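You operate a simulated robot arm through the tools that you are given. There is no shell and no other tool.

The job below is to be done with a simulated robot arm. You get a single attempt, and the scene is never put back.

TASK
Block the rail: run knob to HAND, both orange stops up, fork in, silver gate shut.
Fine: the knob comes first; the carriers on the rail stay at their stations.

The check looks at the end state, three seconds after you hand in, the way a careful person would. Anything else that was tipped, shoved, dropped, spilled or broken makes it a failure.

THE ROBOT
A 7-joint arm with a two-finger parallel gripper, fixed in place. Base frame: the origin is on the floor under the middle of its stand, x ahead of it, y to its left, z up; the work surface is at about z = 0.86. Lengths are in m, angles in degrees, forces in N, time in s.
With the tool pointing down near the work surface it reaches from about 0.22 to 0.74 m from the base axis. Its first joint turns from -166.0 to 166.0 degrees. Payload 1.57 kg.
The tool frame sits at the grasp point between the pads (the TCP): z along the fingers, y along the line on which they close. The tips reach 0.03 m beyond it. Largest opening 0.11 m; finger width 0.024, thickness 0.012; the body of the gripper, 0.048 by 0.112 m, starts 0.078 m behind the TCP.
Orientation is that of the tool frame in the base frame, as [roll, pitch, yaw] about the fixed x, y, z axes, in that order (R = Rz(yaw) Ry(pitch) Rx(roll)). With the fingers straight down and closing along the base's y, the tool's x points along the base's -x, its y along +y and its z along -z.

THE INTERFACE
- The arm moves only by the tool send_rows. Its argument "steps" is a list of rows, each a list of 7 numbers: the shift along the tool's x, y, z in m, then the turn, a rotation vector about the tool's x, y, z in degrees, then the closure, from 0 (fully open) to 1 (shut). In form: [[tx, ty, tz, ax, ay, az, claw], ...]. A call has 1 to 20 rows; each row is the pose to reach, as a shift and turn from the pose commanded when the call began, along the tool's axes at that moment. Each row takes 0.2 s and may step no farther than 0.05 m and 8.6 degrees from the row before; otherwise, or with a gripper value out of range, the whole call is refused. Where a pose cannot be reached the arm comes as near as it can. A force on the tool above 40 N (or 10 N above the force at the start of the call, whichever is more), or a blocked arm, ends the call early, and 0.2 s more pass. The fingers move at their own pace (about 0.045 m/s each) and stop on an object; they squeeze with about 39 N. The grip force told is the motor's: it shows also when the fingers shut on nothing. Time passes only in rows, and 0.2 s behind the last, so rows that repeat a pose let the fingers close. It gives the time, the measured TCP pose, the force on the tool (base axes), the opening and the grip force at its end, in the units of the frame above (readings bear some noise), with the torque about the TCP (base axes, N m) and any sound that the robot's microphone picked up.
- Cameras (640 x 400 px; columns grow to the right, rows downward): "scene" is fixed at [0.0418, 0.4876, 1.7317]; the picture's right is [-0.52, -0.85, 0.00], its down [-0.54, 0.33, -0.78] and it looks along [0.66, -0.40, -0.63] (base axes); focal length 320 px, centre (320, 200). "wrist" rides on the gripper at [0.07, 0.016, -0.141] in the tool frame; the picture's right is [-0.23, 0.97, 0.00], its down [-0.86, -0.20, -0.48] and it looks along [-0.47, -0.11, 0.88] (tool axes); focal length 222 px, centre (320, 200). There is no depth. A picture from a camera that has moved, and an enlarged one, comes with that camera's place and axes in the base frame and with its lens. The place of the scene camera against the robot may be out by one fixed shift of up to 0.025 m in any direction.
- capture(camera): a new picture of that camera. The clock stands still meanwhile.
- slide_trunk(by): slides the trunk up (or, below 0, down) by that many m; the arm rides with it, the base frame stays. It gives what a move gives, with no picture.
- enlarge(camera, box): a new picture of the part [left, top, right, bottom] of that camera's present view, enlarged. The clock stands still meanwhile.
- close_job(): hands the job in; it is judged then, once.

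Nothing tells you positions but the pictures and the camera data. Unless the task says otherwise, let go and move clear before handing in.

The tools are called after "Call:" as a command line: name --pt "numbers of a row" for each row, then --argument value for the rest, lists and objects as JSON in quotes. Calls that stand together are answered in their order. send_rows: Moves the arm, as the interface text tells. Its arguments: {"type":"object","properties":{"steps":{"type":"array"}},"required":["steps"]} The other tools are called the same way: slide_trunk (by) moves the trunk up or down; capture (camera) takes a picture; enlarge (camera, box) takes an enlarged picture of a part of a camera's view; close_job () hands the job in.

At the start:

```text
t: 0.0
ee_pos: [0.4314, -0.3205, 1.2914]
orientation: [-180.0, 0.0, 180.0]
force: [-0.5, -0.3, -0.5]
torque: [0.02, -0.01, 0.0]
width: 0.1099
finger_force: 0.1
trunk travel left (down, up): [-0.525, 0.065]
```

scene: 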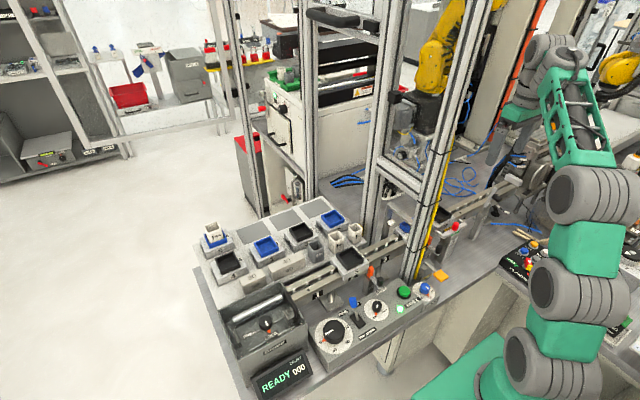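
wrist: 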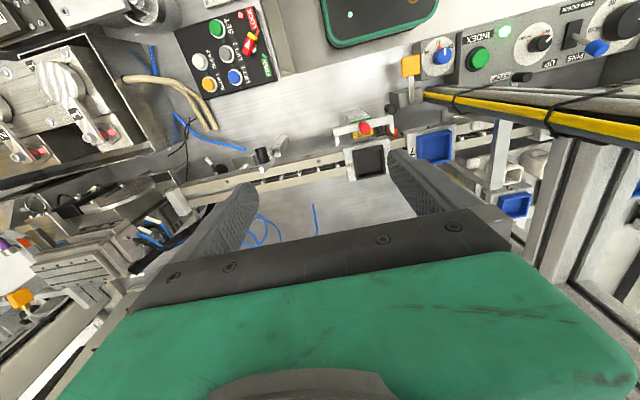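

I see a rail line with knobs, panels and some orange items; I need closer views before placing anything. I'll enlarge several parts of both cameras.

Call:
enlarge --camera "scene" --box '[300, 220, 460, 320]'

Call:
enlarge --camera "scene" --box '[300, 270, 460, 370]'

Call:
enlarge --camera "scene" --box '[400, 180, 560, 280]'

Call:
enlarge --camera "wrist" --box '[160, 0, 320, 100]'

Call:
enlarge --camera "wrist" --box '[400, 0, 640, 150]'

Call:
enlarge --camera "wrist" --box '[200, 80, 440, 230]'

Call:
enlarge --camera "wrist" --box '[0, 180, 240, 330]'

```text
4.00 times, centred on (380, 270) of scene
camera zoom: at [0.0418, 0.4876, 1.7317], right [-0.52, -0.85, 0.0], down [-0.54, 0.33, -0.78], along [0.66, -0.4, -0.63], focal length 1279 px, centre (80, -80)
```

zoom: 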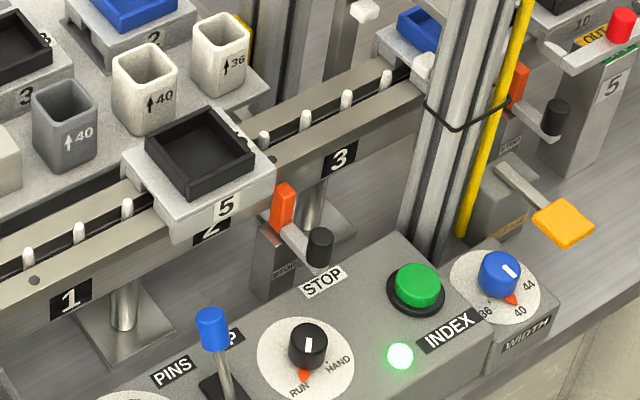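

```text
4.00 times, centred on (380, 320) of scene
camera zoom: at [0.0418, 0.4876, 1.7317], right [-0.52, -0.85, 0.0], down [-0.54, 0.33, -0.78], along [0.66, -0.4, -0.63], focal length 1279 px, centre (80, -280)
```

zoom: 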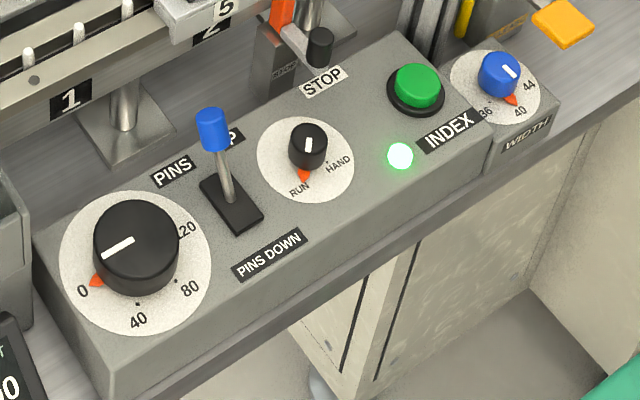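

```text
4.00 times, centred on (480, 230) of scene
camera zoom: at [0.0418, 0.4876, 1.7317], right [-0.52, -0.85, 0.0], down [-0.54, 0.33, -0.78], along [0.66, -0.4, -0.63], focal length 1279 px, centre (-320, 80)
```

zoom: 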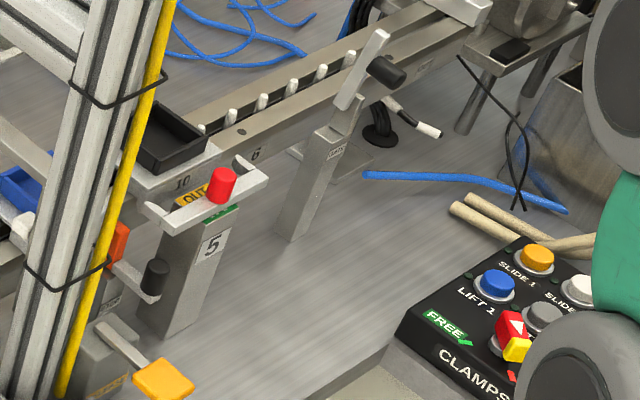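

```text
4.00 times, centred on (240, 50) of wrist
camera zoom: at [0.3603, -0.3043, 1.4327], right [0.23, 0.97, 0.0], down [0.86, -0.2, 0.48], along [0.47, -0.11, -0.88], focal length 888 px, centre (640, 800)
```

zoom: 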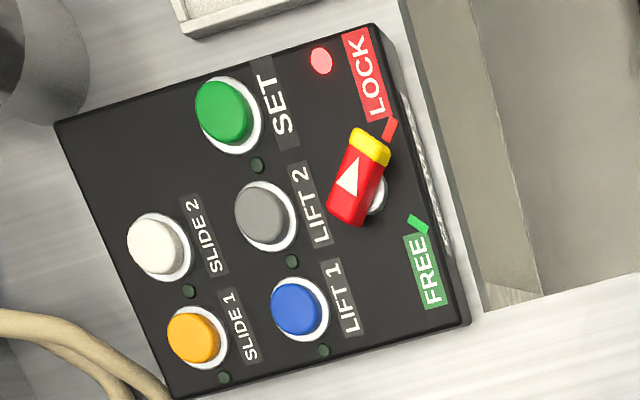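

```text
2.67 times, centred on (520, 75) of wrist
camera zoom: at [0.3603, -0.3043, 1.4327], right [0.23, 0.97, 0.0], down [0.86, -0.2, 0.48], along [0.47, -0.11, -0.88], focal length 592 px, centre (-213, 533)
```

zoom: 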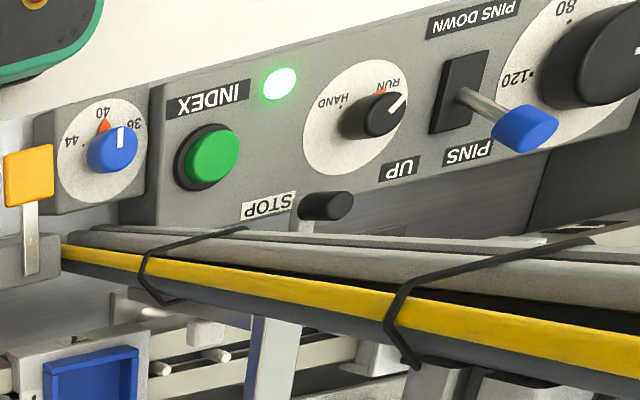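

```text
2.67 times, centred on (320, 155) of wrist
camera zoom: at [0.3603, -0.3043, 1.4327], right [0.23, 0.97, 0.0], down [0.86, -0.2, 0.48], along [0.47, -0.11, -0.88], focal length 592 px, centre (320, 320)
```

zoom: 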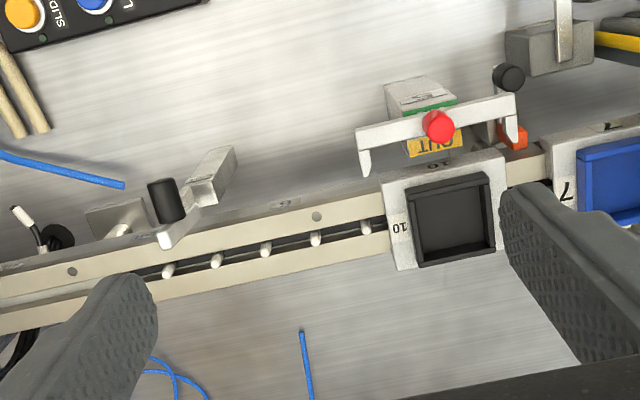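

```text
2.67 times, centred on (120, 255) of wrist
camera zoom: at [0.3603, -0.3043, 1.4327], right [0.23, 0.97, 0.0], down [0.86, -0.2, 0.48], along [0.47, -0.11, -0.88], focal length 592 px, centre (853, 53)
```

zoom: 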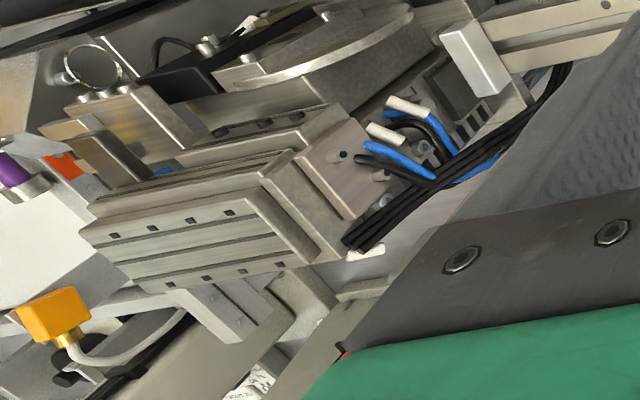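

The rail runs roughly along y at x≈0.5, with the control panel nearer the robot, the two STOP levers, the OUT fork (red knob) and the GATE further right. I'll study the posts, stops, fork and gate in closer detail.

Call:
enlarge --camera "scene" --box '[355, 250, 419, 290]'

Call:
enlarge --camera "scene" --box '[400, 220, 480, 270]'

Call:
enlarge --camera "scene" --box '[460, 170, 540, 220]'

Call:
enlarge --camera "scene" --box '[220, 0, 540, 200]'

Call:
enlarge --camera "wrist" --box '[330, 80, 450, 155]'

Call:
enlarge --camera "wrist" --box '[220, 110, 340, 185]'

Call:
enlarge --camera "wrist" --box '[440, 60, 640, 185]'

```text
10.00 times, centred on (387, 270) of scene
camera zoom: at [0.0418, 0.4876, 1.7317], right [-0.52, -0.85, 0.0], down [-0.54, 0.33, -0.78], along [0.66, -0.4, -0.63], focal length 3197 px, centre (-350, -500)
```

zoom: 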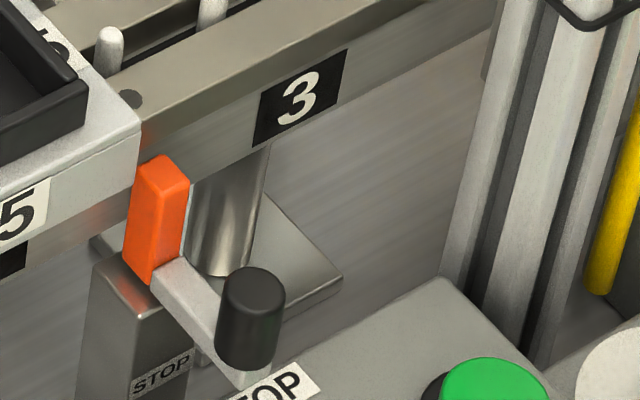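

```text
8.00 times, centred on (440, 245) of scene
camera zoom: at [0.0418, 0.4876, 1.7317], right [-0.52, -0.85, 0.0], down [-0.54, 0.33, -0.78], along [0.66, -0.4, -0.63], focal length 2558 px, centre (-640, -160)
```

zoom: 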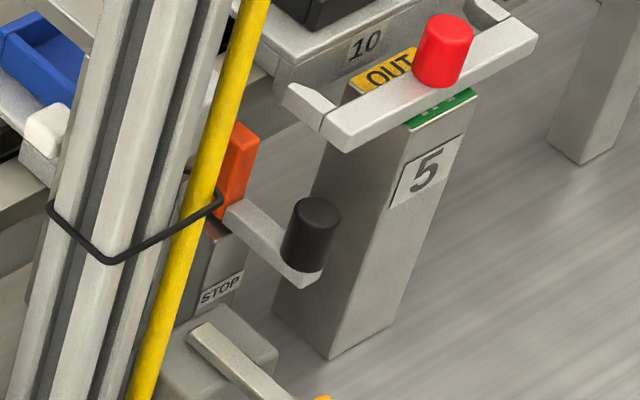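

```text
8.00 times, centred on (500, 195) of scene
camera zoom: at [0.0418, 0.4876, 1.7317], right [-0.52, -0.85, 0.0], down [-0.54, 0.33, -0.78], along [0.66, -0.4, -0.63], focal length 2558 px, centre (-1120, 240)
```

zoom: 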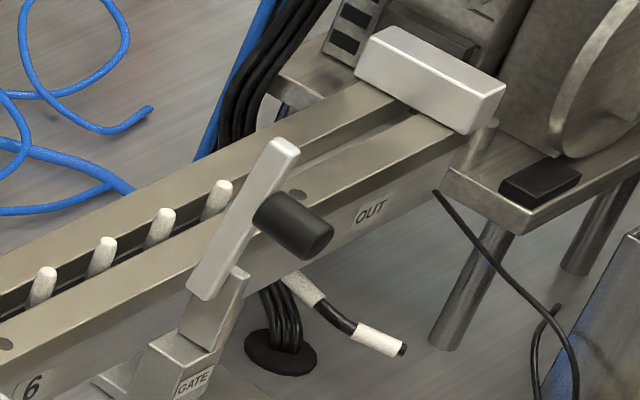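

```text
2.00 times, centred on (380, 100) of scene
camera zoom: at [0.0418, 0.4876, 1.7317], right [-0.52, -0.85, 0.0], down [-0.54, 0.33, -0.78], along [0.66, -0.4, -0.63], focal length 639 px, centre (200, 400)
```

zoom: 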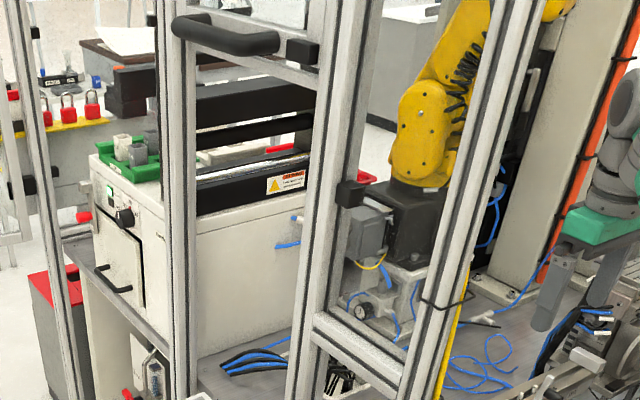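

```text
5.33 times, centred on (390, 118) of wrist
camera zoom: at [0.3603, -0.3043, 1.4327], right [0.23, 0.97, 0.0], down [0.86, -0.2, 0.48], along [0.47, -0.11, -0.88], focal length 1185 px, centre (-53, 640)
```

zoom: 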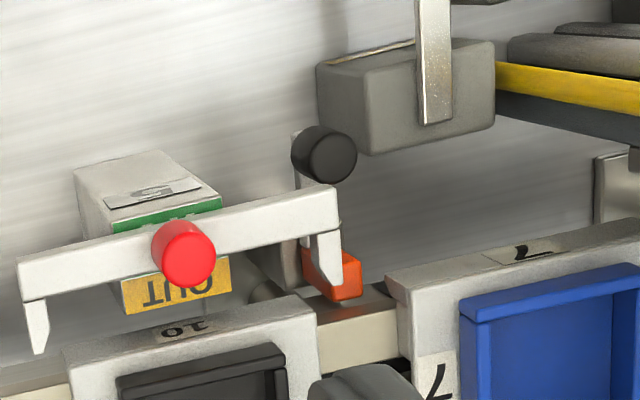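

```text
5.33 times, centred on (280, 148) of wrist
camera zoom: at [0.3603, -0.3043, 1.4327], right [0.23, 0.97, 0.0], down [0.86, -0.2, 0.48], along [0.47, -0.11, -0.88], focal length 1185 px, centre (533, 480)
```

zoom: 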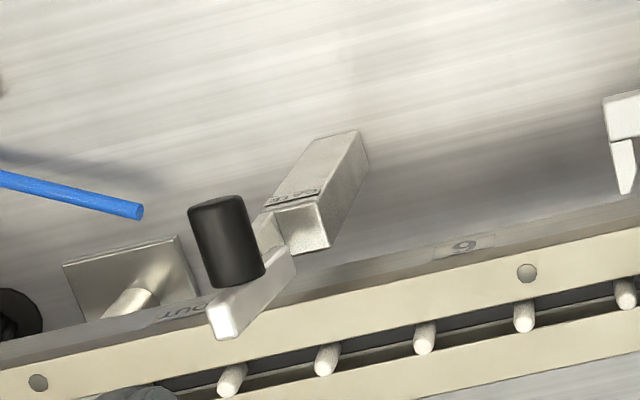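

```text
3.20 times, centred on (540, 122) of wrist
camera zoom: at [0.3603, -0.3043, 1.4327], right [0.23, 0.97, 0.0], down [0.86, -0.2, 0.48], along [0.47, -0.11, -0.88], focal length 711 px, centre (-384, 448)
```

zoom: 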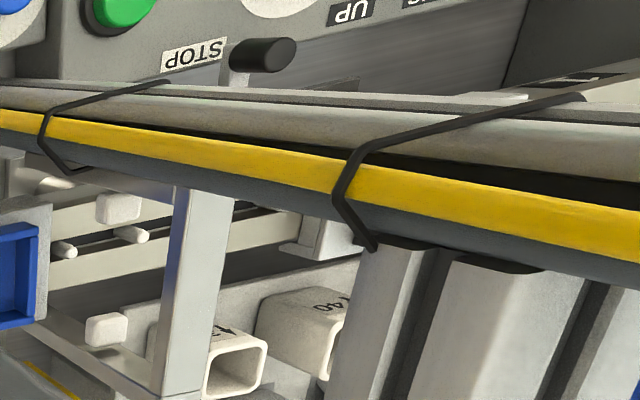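

The RUN/HAND knob works out at about (0.395, 0.09, 0.945), the stop handles at about (0.44, 0.05, 0.97) and (0.44, -0.18, 0.97). The red fork knob is at about (0.45, -0.25, 1.04), the gate handle at about (0.445, -0.42, 1.08), and an aluminium post stands near (0.45, -0.08). I'll back away from the post and bring the wrist camera over the panel.

Call:
send_rows --pt "0.045 0 0 0 0 0 0" --pt "0.09 0 0 0 0 0 0" --pt "0.1314 0 0 0 0 0 0" --pt "0.1314 0.049 0 0 0 0 0" --pt "0.1314 0.098 0 0 0 0 0" --pt "0.1314 0.147 0 0 0 0 0" --pt "0.1314 0.196 0 0 0 0 0" --pt "0.1314 0.245 0 0 0 0 0" --pt "0.1314 0.294 0 0 0 0 0" --pt "0.1314 0.343 0 0 0 0 0" --pt "0.1314 0.3955 0 0 0 0 0"

```text
refused: row 11 steps farther than a row can; nothing moved
```

The last step was slightly too long, so nothing moved. I'm sending the same path with a shorter last step.

Call:
send_rows --pt "0.045 0 0 0 0 0 0" --pt "0.09 0 0 0 0 0 0" --pt "0.1314 0 0 0 0 0 0" --pt "0.1314 0.049 0 0 0 0 0" --pt "0.1314 0.098 0 0 0 0 0" --pt "0.1314 0.147 0 0 0 0 0" --pt "0.1314 0.196 0 0 0 0 0" --pt "0.1314 0.245 0 0 0 0 0" --pt "0.1314 0.294 0 0 0 0 0" --pt "0.1314 0.343 0 0 0 0 0" --pt "0.1314 0.39 0 0 0 0 0"

Call:
capture --camera "wrist"

Call:
capture --camera "scene"

```text
t: 2.4
ee_pos: [0.2981, 0.0674, 1.2901]
orientation: [-179.9, 0.0, -179.9]
force: [-0.4, 0.1, -0.7]
torque: [-0.06, 0.01, 0.03]
width: 0.1099
finger_force: 0.1
trunk travel left (down, up): [-0.525, 0.065]
```

```text
taken
camera wrist: at [0.228, 0.0838, 1.4308], right [0.23, 0.97, 0.0], down [0.86, -0.2, 0.48], along [0.46, -0.11, -0.88], focal length 222 px, centre (320, 200)
```

wrist: 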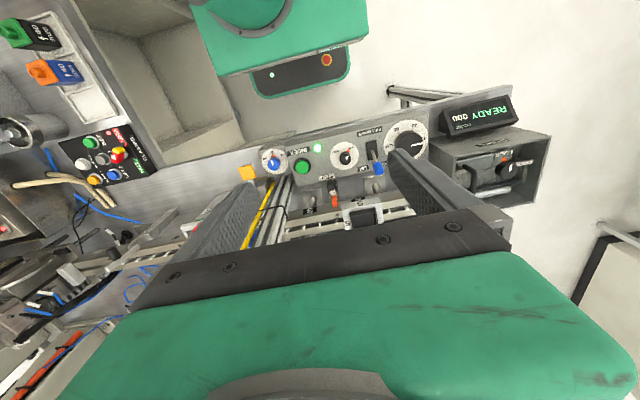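

```text
taken
```

scene: 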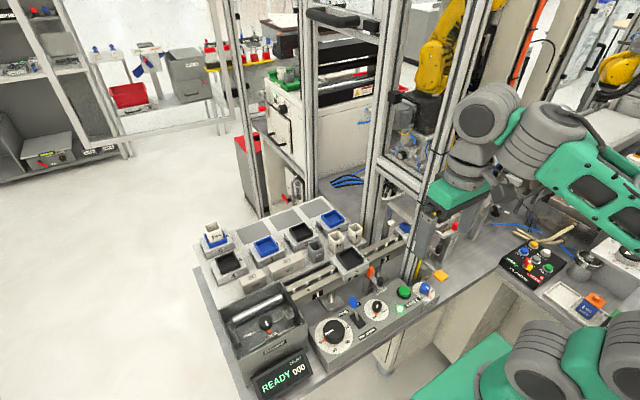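

The gripper is now over the near side of the panel and the knob is in view. I'll enlarge that area.

Call:
enlarge --camera "wrist" --box '[240, 110, 440, 235]'

Call:
enlarge --camera "wrist" --box '[310, 130, 390, 180]'

Call:
enlarge --camera "wrist" --box '[300, 165, 396, 225]'

```text
3.20 times, centred on (340, 172) of wrist
camera zoom: at [0.228, 0.0838, 1.4308], right [0.23, 0.97, 0.0], down [0.86, -0.2, 0.48], along [0.46, -0.11, -0.88], focal length 711 px, centre (256, 288)
```

zoom: 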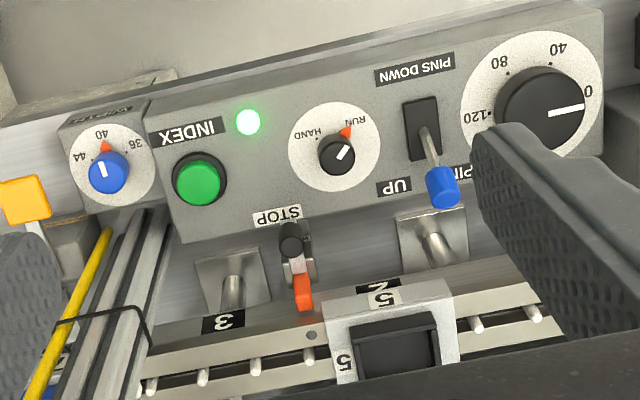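

```text
8.00 times, centred on (350, 155) of wrist
camera zoom: at [0.228, 0.0838, 1.4308], right [0.23, 0.97, 0.0], down [0.86, -0.2, 0.48], along [0.46, -0.11, -0.88], focal length 1777 px, centre (80, 560)
```

zoom: 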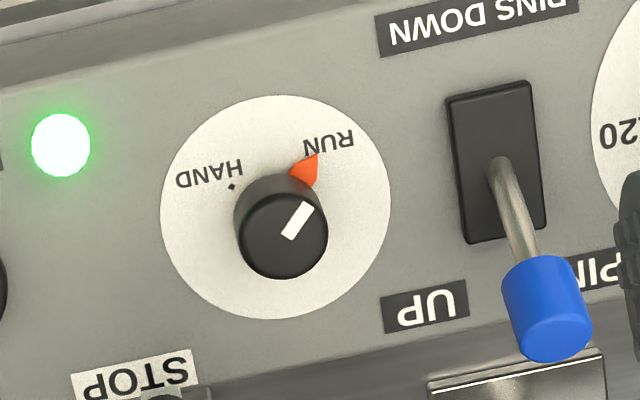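

```text
6.67 times, centred on (348, 195) of wrist
camera zoom: at [0.228, 0.0838, 1.4308], right [0.23, 0.97, 0.0], down [0.86, -0.2, 0.48], along [0.46, -0.11, -0.88], focal length 1481 px, centre (133, 233)
```

zoom: 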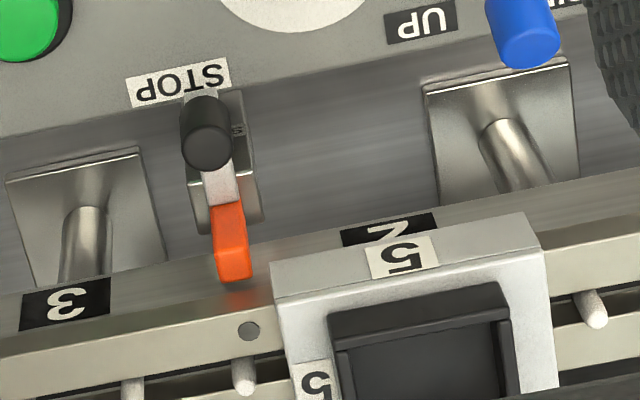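

The knob shows RUN and HAND about 100° apart, so it needs a counter-clockwise turn seen from above. The knob's top centre is near (0.397, 0.103, 0.947). I'll go closer to refine that.

Call:
send_rows --pt "-0.008 0.004 0.04 0 0 0 0" --pt "-0.016 0.009 0.08 0 0 0 0" --pt "-0.025 0.013 0.12 0 0 0 0" --pt "-0.034 0.018 0.155 0 0 0 0.2" --pt "-0.042 0.0226 0.19 0 0 0 0.3"

Call:
capture --camera "wrist"

```text
t: 3.6
ee_pos: [0.3463, 0.0883, 1.0996]
orientation: [179.9, 0.0, -180.0]
force: [-0.8, 0.4, 0.5]
torque: [0.0, -0.01, -0.04]
width: 0.0768
finger_force: 0.1
trunk travel left (down, up): [-0.525, 0.065]
```

```text
taken
camera wrist: at [0.275, 0.1046, 1.24], right [0.23, 0.97, 0.0], down [0.85, -0.2, 0.48], along [0.47, -0.11, -0.88], focal length 222 px, centre (320, 200)
```

wrist: 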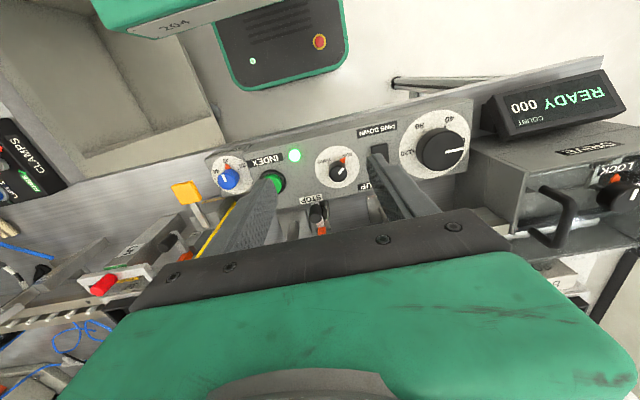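

The knob lies between the fingers in this view. I'll enlarge it to measure its centre and pointer angle.

Call:
enlarge --camera "wrist" --box '[290, 130, 386, 190]'

Call:
enlarge --camera "wrist" --box '[200, 90, 480, 265]'

```text
6.67 times, centred on (338, 160) of wrist
camera zoom: at [0.275, 0.1046, 1.24], right [0.23, 0.97, 0.0], down [0.85, -0.2, 0.48], along [0.47, -0.11, -0.88], focal length 1481 px, centre (200, 467)
```

zoom: 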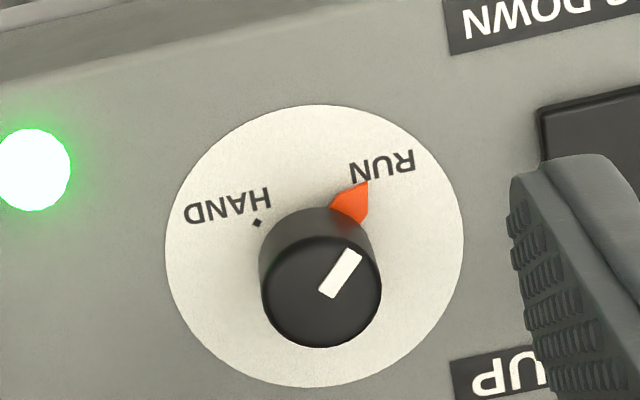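

```text
2.29 times, centred on (340, 178) of wrist
camera zoom: at [0.275, 0.1046, 1.24], right [0.23, 0.97, 0.0], down [0.85, -0.2, 0.48], along [0.47, -0.11, -0.88], focal length 508 px, centre (274, 251)
```

zoom: 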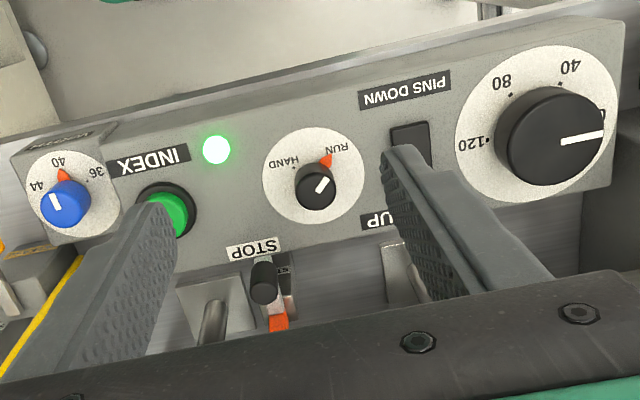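

The knob axis is at about (0.3955, 0.1027), with the panel at z≈0.924 and the knob top at 0.947. I'll move above it with the tool pre-turned 50° clockwise, so the 100° counter-clockwise turn ends at -50°.

Call:
send_rows --pt "-0.009 0.003 0 0 0 8.4 0.4" --pt "-0.018 0.006 0 0 0 16.8 0.5" --pt "-0.027 0.009 0 0 0 25.2 0.5" --pt "-0.036 0.011 0.01 0 0 33.6 0.5" --pt "-0.045 0.013 0.03 0 0 42.0 0.5" --pt "-0.0497 0.0144 0.05 0 0 50.0 0.5" --pt "-0.0497 0.0144 0.05 0 0 50.0 0.5"

Call:
capture --camera "wrist"

Call:
capture --camera "scene"

```text
t: 5.2
ee_pos: [0.3919, 0.1052, 1.0509]
orientation: [179.9, 0.0, 129.9]
force: [-0.1, -1.0, -0.1]
torque: [0.03, 0.02, -0.02]
width: 0.0549
finger_force: 0.1
trunk travel left (down, up): [-0.525, 0.065]
```

```text
taken
camera wrist: at [0.3584, 0.1685, 1.1922], right [0.89, 0.45, 0.0], down [0.4, -0.78, 0.48], along [0.21, -0.43, -0.88], focal length 222 px, centre (320, 200)
```

wrist: 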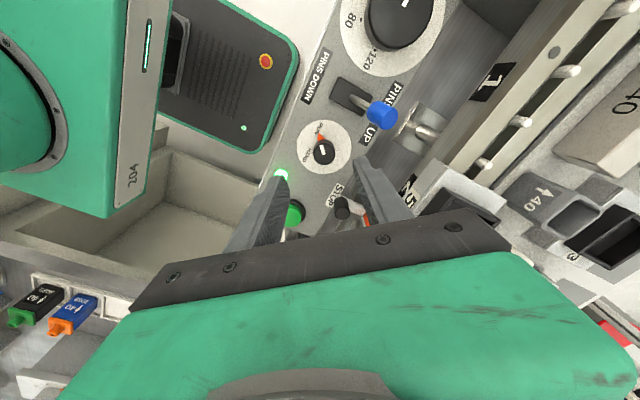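

```text
taken
```

scene: 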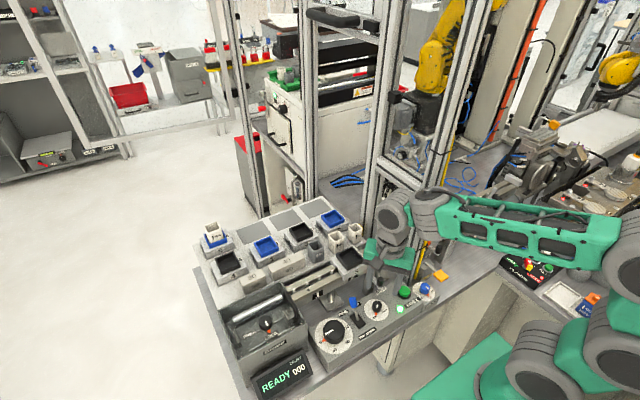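

The tool is turned as planned and the knob is visible just ahead of the fingertips. I'll enlarge to check the alignment against the knob axis.

Call:
enlarge --camera "wrist" --box '[270, 110, 390, 185]'

Call:
enlarge --camera "scene" --box '[320, 220, 448, 300]'

```text
5.33 times, centred on (330, 148) of wrist
camera zoom: at [0.3584, 0.1685, 1.1922], right [0.89, 0.45, 0.0], down [0.4, -0.78, 0.48], along [0.21, -0.43, -0.88], focal length 1185 px, centre (267, 480)
```

zoom: 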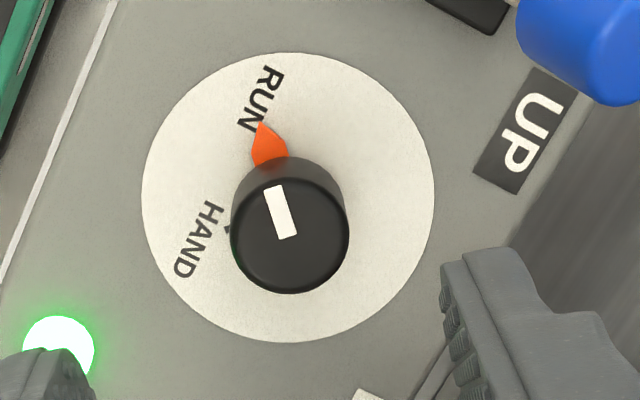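

```text
5.00 times, centred on (384, 260) of scene
camera zoom: at [0.0418, 0.4876, 1.7317], right [-0.52, -0.85, 0.0], down [-0.54, 0.33, -0.78], along [0.66, -0.4, -0.63], focal length 1599 px, centre (0, -100)
```

zoom: 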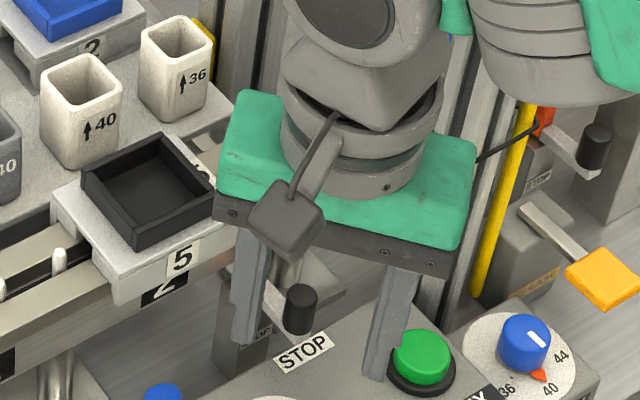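

The knob axis is at about (0.396, 0.1035) and the tool is within 4 mm of it. I'll correct that offset and descend around the knob with the fingers half open.

Call:
send_rows --pt "-0.0039 0.002 0.02 0 0 0 0.5" --pt "-0.0039 0.002 0.05 0 0 0 0.5" --pt "-0.0039 0.002 0.075 0 0 0 0.5" --pt "-0.0039 0.002 0.09 0 0 0 0.5" --pt "-0.0039 0.002 0.09 0 0 0 0.5"

Call:
capture --camera "wrist"

Call:
enlarge --camera "scene" --box '[320, 240, 448, 320]'

```text
t: 6.4
ee_pos: [0.3972, 0.1039, 0.9598]
orientation: [-179.9, 0.0, 129.9]
force: [-0.8, 0.0, 0.0]
torque: [0.0, 0.02, 0.01]
width: 0.055
finger_force: 0.1
trunk travel left (down, up): [-0.525, 0.065]
```

```text
taken
camera wrist: at [0.3638, 0.1681, 1.1021], right [0.89, 0.45, 0.0], down [0.4, -0.78, 0.48], along [0.22, -0.43, -0.88], focal length 222 px, centre (320, 200)
```

wrist: 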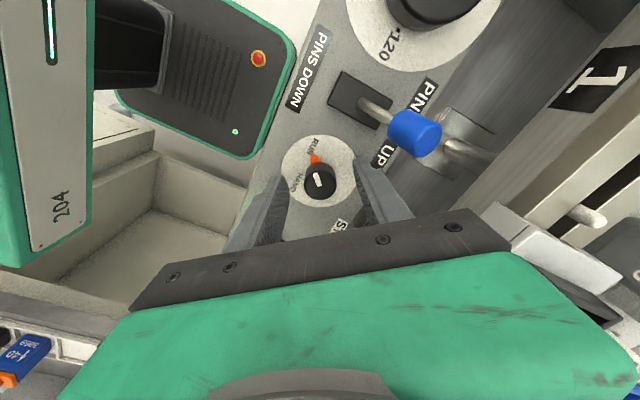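

```text
5.00 times, centred on (384, 280) of scene
camera zoom: at [0.0418, 0.4876, 1.7317], right [-0.52, -0.85, 0.0], down [-0.54, 0.33, -0.78], along [0.66, -0.4, -0.63], focal length 1599 px, centre (0, -200)
```

zoom: 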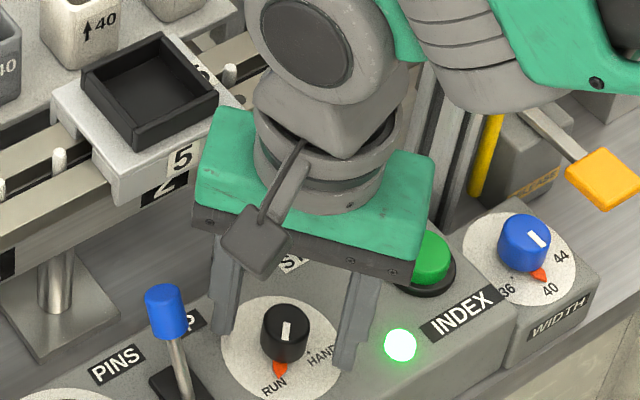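

The fingers straddle the knob cleanly with no contact force. Closing on it now.

Call:
send_rows --pt "0 0 0 0 0 0 0.8" --pt "0 0 0 0 0 0 1" --pt "0 0 0 0 0 0 1" --pt "0 0 0 0 0 0 1"

Call:
enlarge --camera "wrist" --box '[240, 110, 440, 235]'

```text
t: 7.4
ee_pos: [0.3969, 0.1049, 0.9613]
orientation: [-180.0, 0.1, 129.9]
force: [-0.9, -2.0, -1.4]
torque: [0.11, -0.2, -0.02]
width: 0.0255
finger_force: 32.9
trunk travel left (down, up): [-0.525, 0.065]
```

```text
3.20 times, centred on (340, 172) of wrist
camera zoom: at [0.3636, 0.1679, 1.1022], right [0.89, 0.45, 0.0], down [0.4, -0.78, 0.48], along [0.22, -0.43, -0.88], focal length 711 px, centre (256, 288)
```

zoom: 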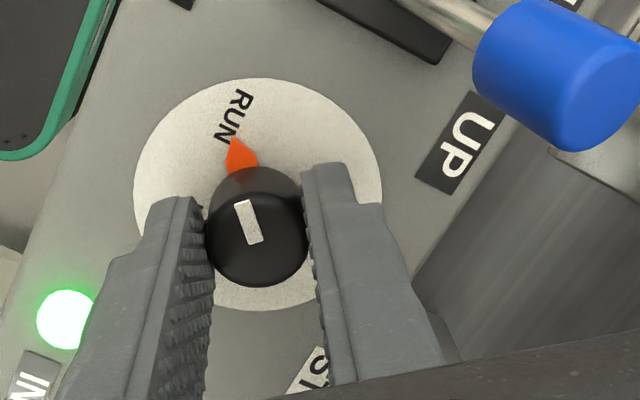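

The knob is held, width 0.0255. Now I turn it about 100° counter-clockwise (negative about the tool's z).

Call:
send_rows --pt "0 0 0 0 0 -8.3 1" --pt "0 0 0 0 0 -16.6 1" --pt "0 0 0 0 0 -24.9 1" --pt "0 0 0 0 0 -33.2 1" --pt "0 0 0 0 0 -41.5 1" --pt "0 0 0 0 0 -49.8 1" --pt "0 0 0 0 0 -58.1 1" --pt "0 0 0 0 0 -66.4 1" --pt "0 0 0 0 0 -74.7 1" --pt "0 0 0 0 0 -83 1" --pt "0 0 0 0 0 -91.3 1" --pt "0 0 0 0 0 -99 1" --pt "0 0 0 0 0 -99 1"

Call:
enlarge --camera "wrist" --box '[240, 110, 440, 235]'

Call:
enlarge --camera "scene" --box '[320, 240, 448, 320]'

```text
t: 10.2
ee_pos: [0.3972, 0.1026, 0.9619]
orientation: [-179.8, 0.1, -131.1]
force: [18.1, -31.7, -4.0]
torque: [-0.4, -0.49, -0.26]
width: 0.0255
finger_force: 36.7
trunk travel left (down, up): [-0.525, 0.065]
```

```text
3.20 times, centred on (340, 172) of wrist
camera zoom: at [0.3377, 0.0601, 1.1025], right [-0.58, 0.81, 0.0], down [0.71, 0.51, 0.48], along [0.39, 0.28, -0.88], focal length 711 px, centre (256, 288)
```

zoom: 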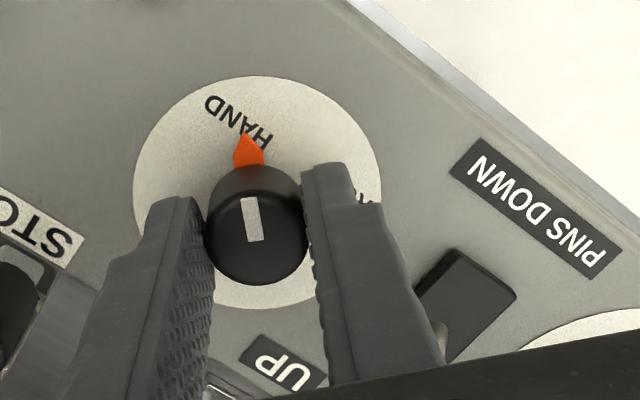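

```text
5.00 times, centred on (384, 280) of scene
camera zoom: at [0.0418, 0.4876, 1.7317], right [-0.52, -0.85, 0.0], down [-0.54, 0.33, -0.78], along [0.66, -0.4, -0.63], focal length 1599 px, centre (0, -200)
```

zoom: 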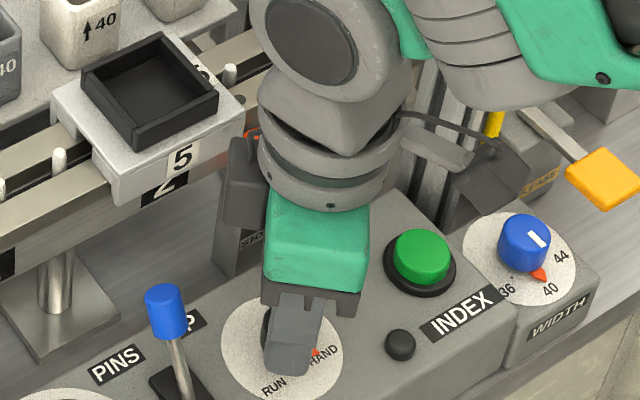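

The pointer now sits at HAND and the panel's green lamp is off, but a sideways force of about 36 N is showing. I'll check for any contact before releasing.

Call:
enlarge --camera "scene" --box '[345, 255, 425, 305]'

Call:
capture --camera "wrist"

```text
8.00 times, centred on (385, 280) of scene
camera zoom: at [0.0418, 0.4876, 1.7317], right [-0.52, -0.85, 0.0], down [-0.54, 0.33, -0.78], along [0.66, -0.4, -0.63], focal length 2558 px, centre (-200, -440)
```

zoom: 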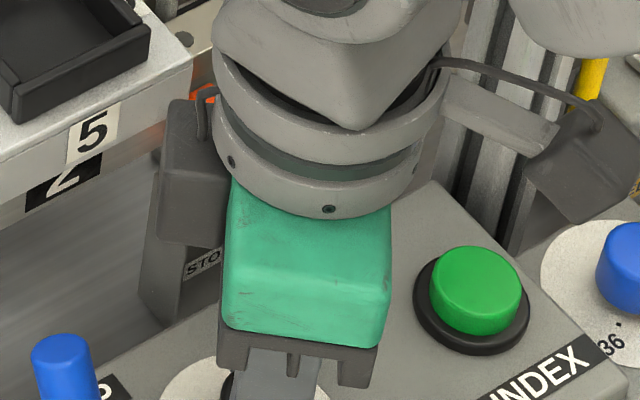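

```text
taken
camera wrist: at [0.3377, 0.0601, 1.1025], right [-0.58, 0.81, 0.0], down [0.71, 0.51, 0.48], along [0.39, 0.28, -0.88], focal length 222 px, centre (320, 200)
```

wrist: 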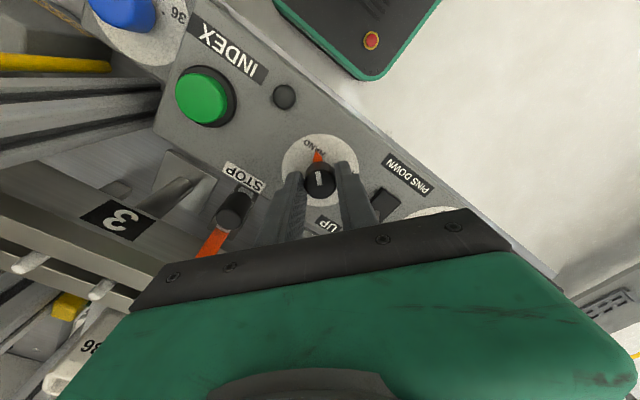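

The pointer is on HAND; the small box I see is part of the gripper, and the sideways load comes from gripping slightly off-axis. I'll release gently, lift straight up and look again.

Call:
send_rows --pt "0 0 0 0 0 0 0.6" --pt "0 0 0 0 0 0 0.6" --pt "0 0 0 0 0 0 0.6"

Call:
send_rows --pt "0 0 -0.02 0 0 0 0.6" --pt "0 0 -0.05 0 0 0 0.6" --pt "0 0 -0.08 0 0 0 0.6" --pt "0 0 -0.11 0 0 0 0.6"

Call:
capture --camera "wrist"

Call:
enlarge --camera "wrist" --box '[250, 100, 410, 200]'

Call:
enlarge --camera "scene" --box '[320, 240, 448, 320]'

```text
t: 11.0
ee_pos: [0.395, 0.1055, 0.9609]
orientation: [-179.9, -0.1, -131.0]
force: [0.1, -0.4, 0.3]
torque: [-0.01, -0.01, -0.02]
width: 0.044
finger_force: 0.1
trunk travel left (down, up): [-0.525, 0.065]
```

```text
t: 12.0
ee_pos: [0.3955, 0.1036, 1.0711]
orientation: [180.0, -0.1, -131.0]
force: [0.6, -0.2, 0.1]
torque: [0.03, -0.04, -0.01]
width: 0.0442
finger_force: 0.0
trunk travel left (down, up): [-0.525, 0.065]
```

```text
taken
camera wrist: at [0.336, 0.0623, 1.2128], right [-0.59, 0.81, 0.0], down [0.71, 0.51, 0.48], along [0.39, 0.28, -0.88], focal length 222 px, centre (320, 200)
```

wrist: 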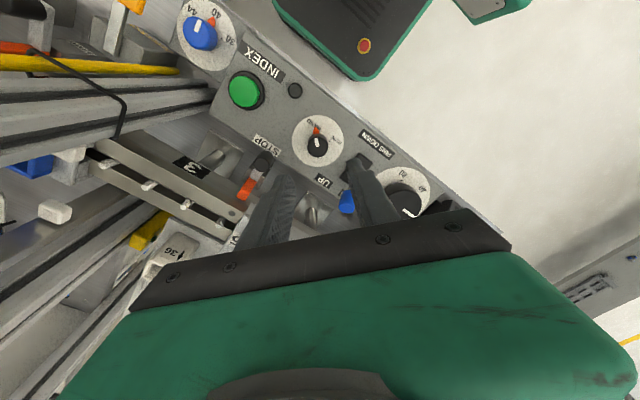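

```text
4.00 times, centred on (330, 150) of wrist
camera zoom: at [0.336, 0.0623, 1.2128], right [-0.59, 0.81, 0.0], down [0.71, 0.51, 0.48], along [0.39, 0.28, -0.88], focal length 888 px, centre (280, 400)
```

zoom: 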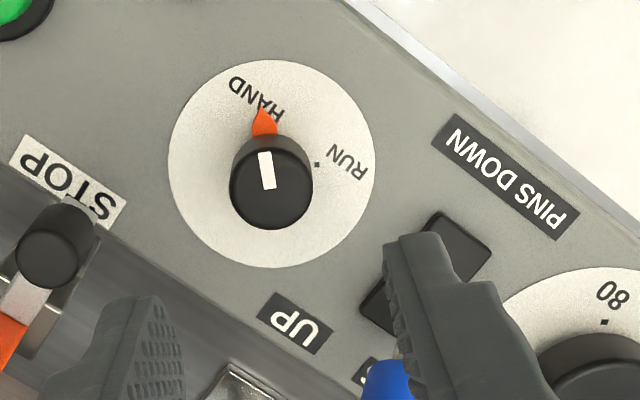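

```text
5.00 times, centred on (384, 280) of scene
camera zoom: at [0.0418, 0.4876, 1.7317], right [-0.52, -0.85, 0.0], down [-0.54, 0.33, -0.78], along [0.66, -0.4, -0.63], focal length 1599 px, centre (0, -200)
```

zoom: 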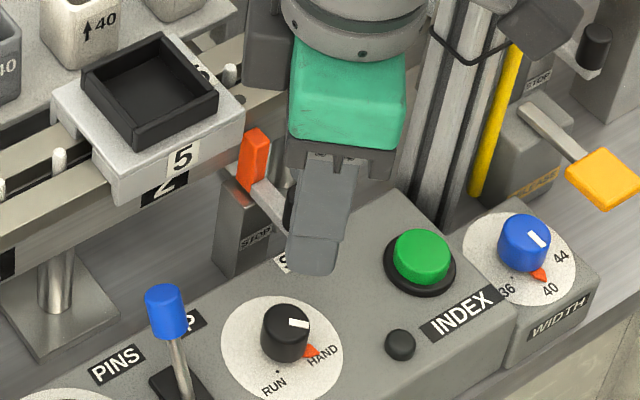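

The knob sits on HAND with the lamp off. Next are the stops, and I need to see how they move, so I'll turn the tool back, retreat a little and tilt the camera for a side view of stop 1.

Call:
send_rows --pt "0 0 -0.03 0 0 8.2 0.6" --pt "0 0 -0.05 0 0 16.4 0.6" --pt "0.01 0 -0.05 0 0 24.6 0.6" --pt "0.02 0 -0.05 0 0 32.8 0.6" --pt "0.03 0 -0.05 0 0 41.0 0.6" --pt "0.04 0 -0.05 0 0 49.0 0.6"

```text
t: 13.4
ee_pos: [0.369, 0.0747, 1.1193]
orientation: [-180.0, 0.0, 179.9]
force: [0.6, -0.1, 0.3]
torque: [0.02, 0.01, -0.02]
width: 0.0438
finger_force: 0.2
trunk travel left (down, up): [-0.525, 0.065]
```

The tool is square again at (0.369, 0.075, 1.119). Tilting now so the wrist camera looks more level at stop 1.

Call:
send_rows --pt "0.01 -0.005 0 0 -8 0 0.6" --pt "0.015 -0.01 0 0 -16 0 0.6" --pt "0.02 -0.015 0 0 -24 0 0.6" --pt "0.02 -0.02 0 0 -32 0 0.6" --pt "0.02 -0.02 0 0 -36 0 0.6"

Call:
capture --camera "wrist"

```text
t: 14.8
ee_pos: [0.3454, 0.0531, 1.0782]
orientation: [-174.9, 29.4, -177.1]
force: [1.0, 0.3, 0.2]
torque: [0.01, -0.01, -0.01]
width: 0.0443
finger_force: 0.0
trunk travel left (down, up): [-0.525, 0.065]
stopped in row 5: the arm was blocked; the commanded pose is now the measured one
```

```text
taken
camera wrist: at [0.2143, 0.0749, 1.1668], right [0.19, 0.98, 0.04], down [0.51, -0.13, 0.85], along [0.84, -0.14, -0.53], focal length 222 px, centre (320, 200)
```

wrist: 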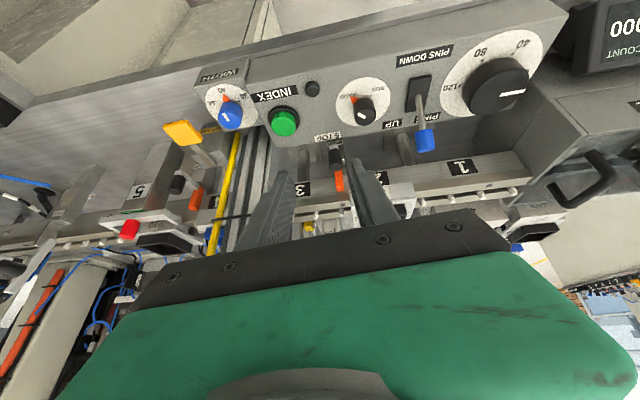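

The arm stopped at a reach limit, about 30° tilted, and the view is good anyway. Enlarging both stops, the fork and the gate from here.

Call:
enlarge --camera "wrist" --box '[290, 125, 386, 185]'

Call:
enlarge --camera "wrist" --box '[90, 110, 250, 260]'

Call:
enlarge --camera "wrist" --box '[0, 160, 160, 260]'

```text
6.67 times, centred on (338, 155) of wrist
camera zoom: at [0.2143, 0.0749, 1.1668], right [0.19, 0.98, 0.04], down [0.51, -0.13, 0.85], along [0.84, -0.14, -0.53], focal length 1481 px, centre (200, 500)
```

zoom: 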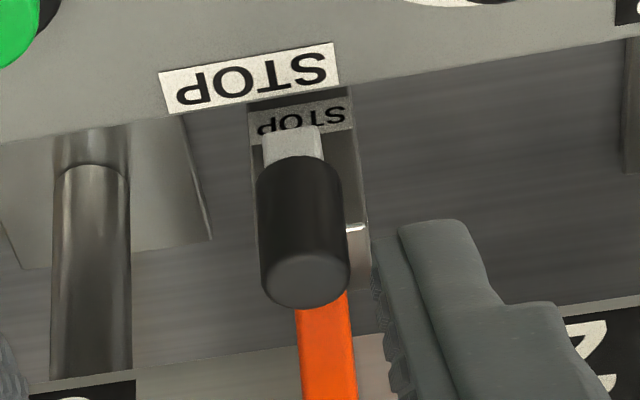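

```text
2.67 times, centred on (170, 185) of wrist
camera zoom: at [0.2143, 0.0749, 1.1668], right [0.19, 0.98, 0.04], down [0.51, -0.13, 0.85], along [0.84, -0.14, -0.53], focal length 592 px, centre (720, 240)
```

zoom: 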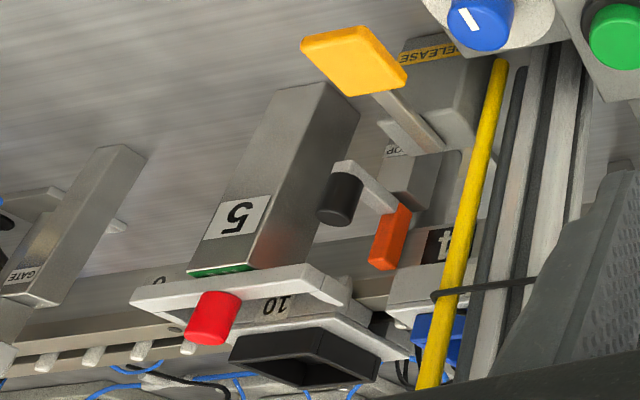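

```text
4.00 times, centred on (80, 210) of wrist
camera zoom: at [0.2143, 0.0749, 1.1668], right [0.19, 0.98, 0.04], down [0.51, -0.13, 0.85], along [0.84, -0.14, -0.53], focal length 888 px, centre (1280, 160)
```

zoom: 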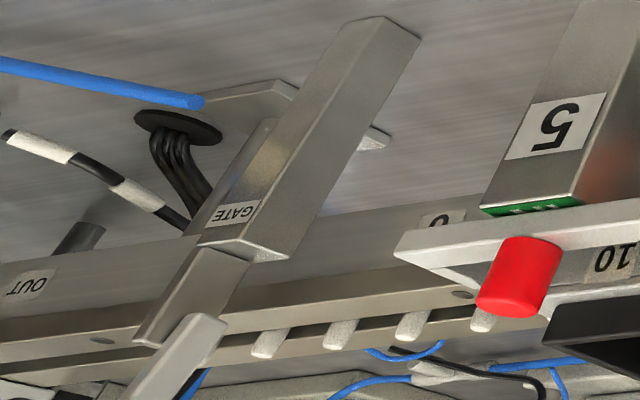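

The yellow paddle is marked RELEASE, so I must not touch it. The stops' arms carry upright black handles, but their motion is still unclear. I'll straighten the tool, rise and go round to the far side to inspect stop 2, the fork and the gate.

Call:
send_rows --pt "-0.0082 -0.0023 -0.0297 -1.06 7.37 0.38 0.6" --pt "-0.0164 -0.0046 -0.0594 -2.12 14.75 0.76 0.6" --pt "-0.0246 -0.0068 -0.0892 -3.19 22.1 1.14 0.6" --pt "-0.0328 -0.0091 -0.1189 -4.25 29.5 1.52 0.6"

Call:
send_rows --pt "0 -0.045 0 0 0 0 0.6" --pt "0 -0.09 0 0 0 0 0.6" --pt "0 -0.135 0 0 0 0 0.6" --pt "0 -0.18 0 0 0 0 0.6" --pt "0 -0.225 0 0 0 0 0.6" --pt "0 -0.27 0 0 0 0 0.6" --pt "0 -0.315 0 0 0 0 0.6" --pt "0 -0.36 0 0 0 0 0.6"

Call:
capture --camera "wrist"

```text
t: 15.8
ee_pos: [0.3153, 0.0534, 1.203]
orientation: [179.7, 0.3, 179.8]
force: [-0.3, -0.5, 0.4]
torque: [0.0, 0.0, -0.02]
width: 0.044
finger_force: 0.0
trunk travel left (down, up): [-0.525, 0.065]
```

```text
t: 17.6
ee_pos: [0.3132, -0.3091, 1.2049]
orientation: [179.8, 0.4, 180.0]
force: [-0.9, -0.5, 0.5]
torque: [0.04, 0.0, 0.01]
width: 0.0441
finger_force: 0.0
trunk travel left (down, up): [-0.525, 0.065]
```

```text
taken
camera wrist: at [0.2407, -0.295, 1.3451], right [0.23, 0.97, 0.01], down [0.85, -0.2, 0.48], along [0.47, -0.1, -0.88], focal length 222 px, centre (320, 200)
```

wrist: 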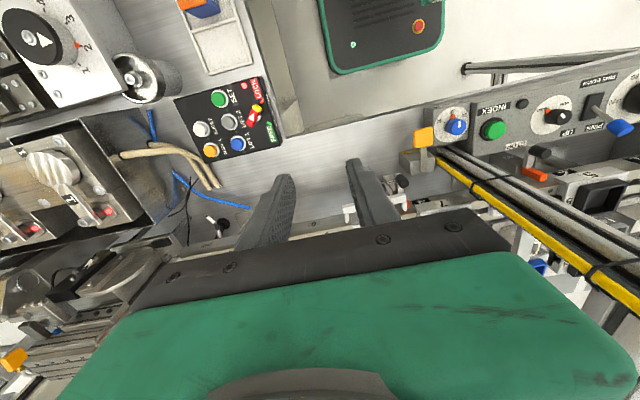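

Now I can see the fork and gate area beyond the fingers. Moving a bit forward, with the view then clear, for close-ups.

Call:
send_rows --pt "-0.04 -0.03 0 0 0 0 0" --pt "-0.06 -0.06 0 0 0 0 0"

Call:
capture --camera "wrist"

Call:
enlarge --camera "wrist" --box '[190, 120, 350, 220]'

Call:
enlarge --camera "wrist" --box '[330, 100, 490, 200]'

```text
t: 18.2
ee_pos: [0.3769, -0.371, 1.2054]
orientation: [179.6, 0.3, 180.0]
force: [-0.5, -0.5, -1.6]
torque: [0.08, 0.03, -0.01]
width: 0.0961
finger_force: 0.0
trunk travel left (down, up): [-0.525, 0.065]
```

```text
taken
camera wrist: at [0.3048, -0.3562, 1.3457], right [0.23, 0.97, 0.01], down [0.85, -0.2, 0.48], along [0.47, -0.1, -0.88], focal length 222 px, centre (320, 200)
```

wrist: 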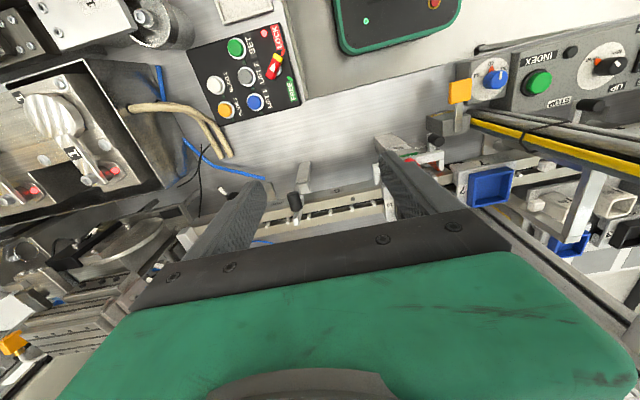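

```text
4.00 times, centred on (270, 170) of wrist
camera zoom: at [0.3048, -0.3562, 1.3457], right [0.23, 0.97, 0.01], down [0.85, -0.2, 0.48], along [0.47, -0.1, -0.88], focal length 888 px, centre (520, 320)
```

zoom: 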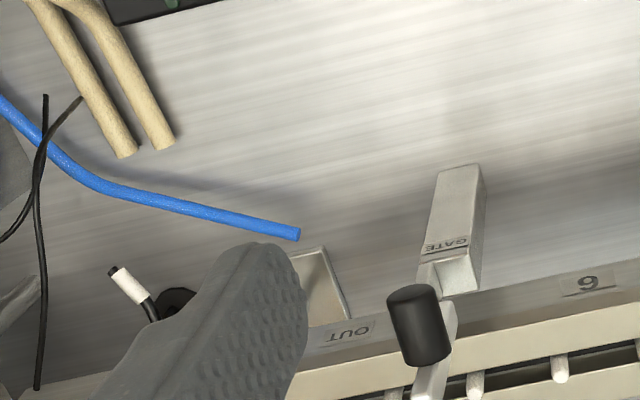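

```text
4.00 times, centred on (410, 150) of wrist
camera zoom: at [0.3048, -0.3562, 1.3457], right [0.23, 0.97, 0.01], down [0.85, -0.2, 0.48], along [0.47, -0.1, -0.88], focal length 888 px, centre (-40, 400)
```

zoom: 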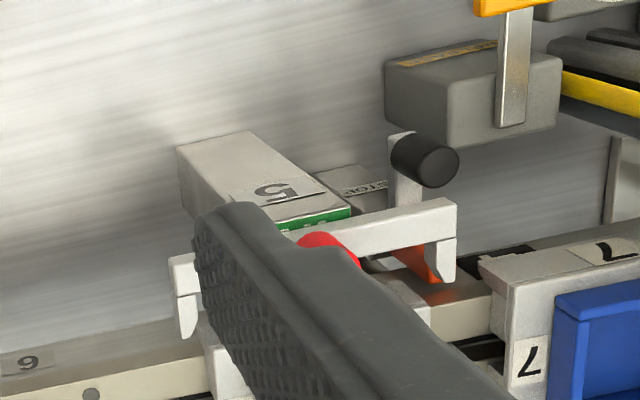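

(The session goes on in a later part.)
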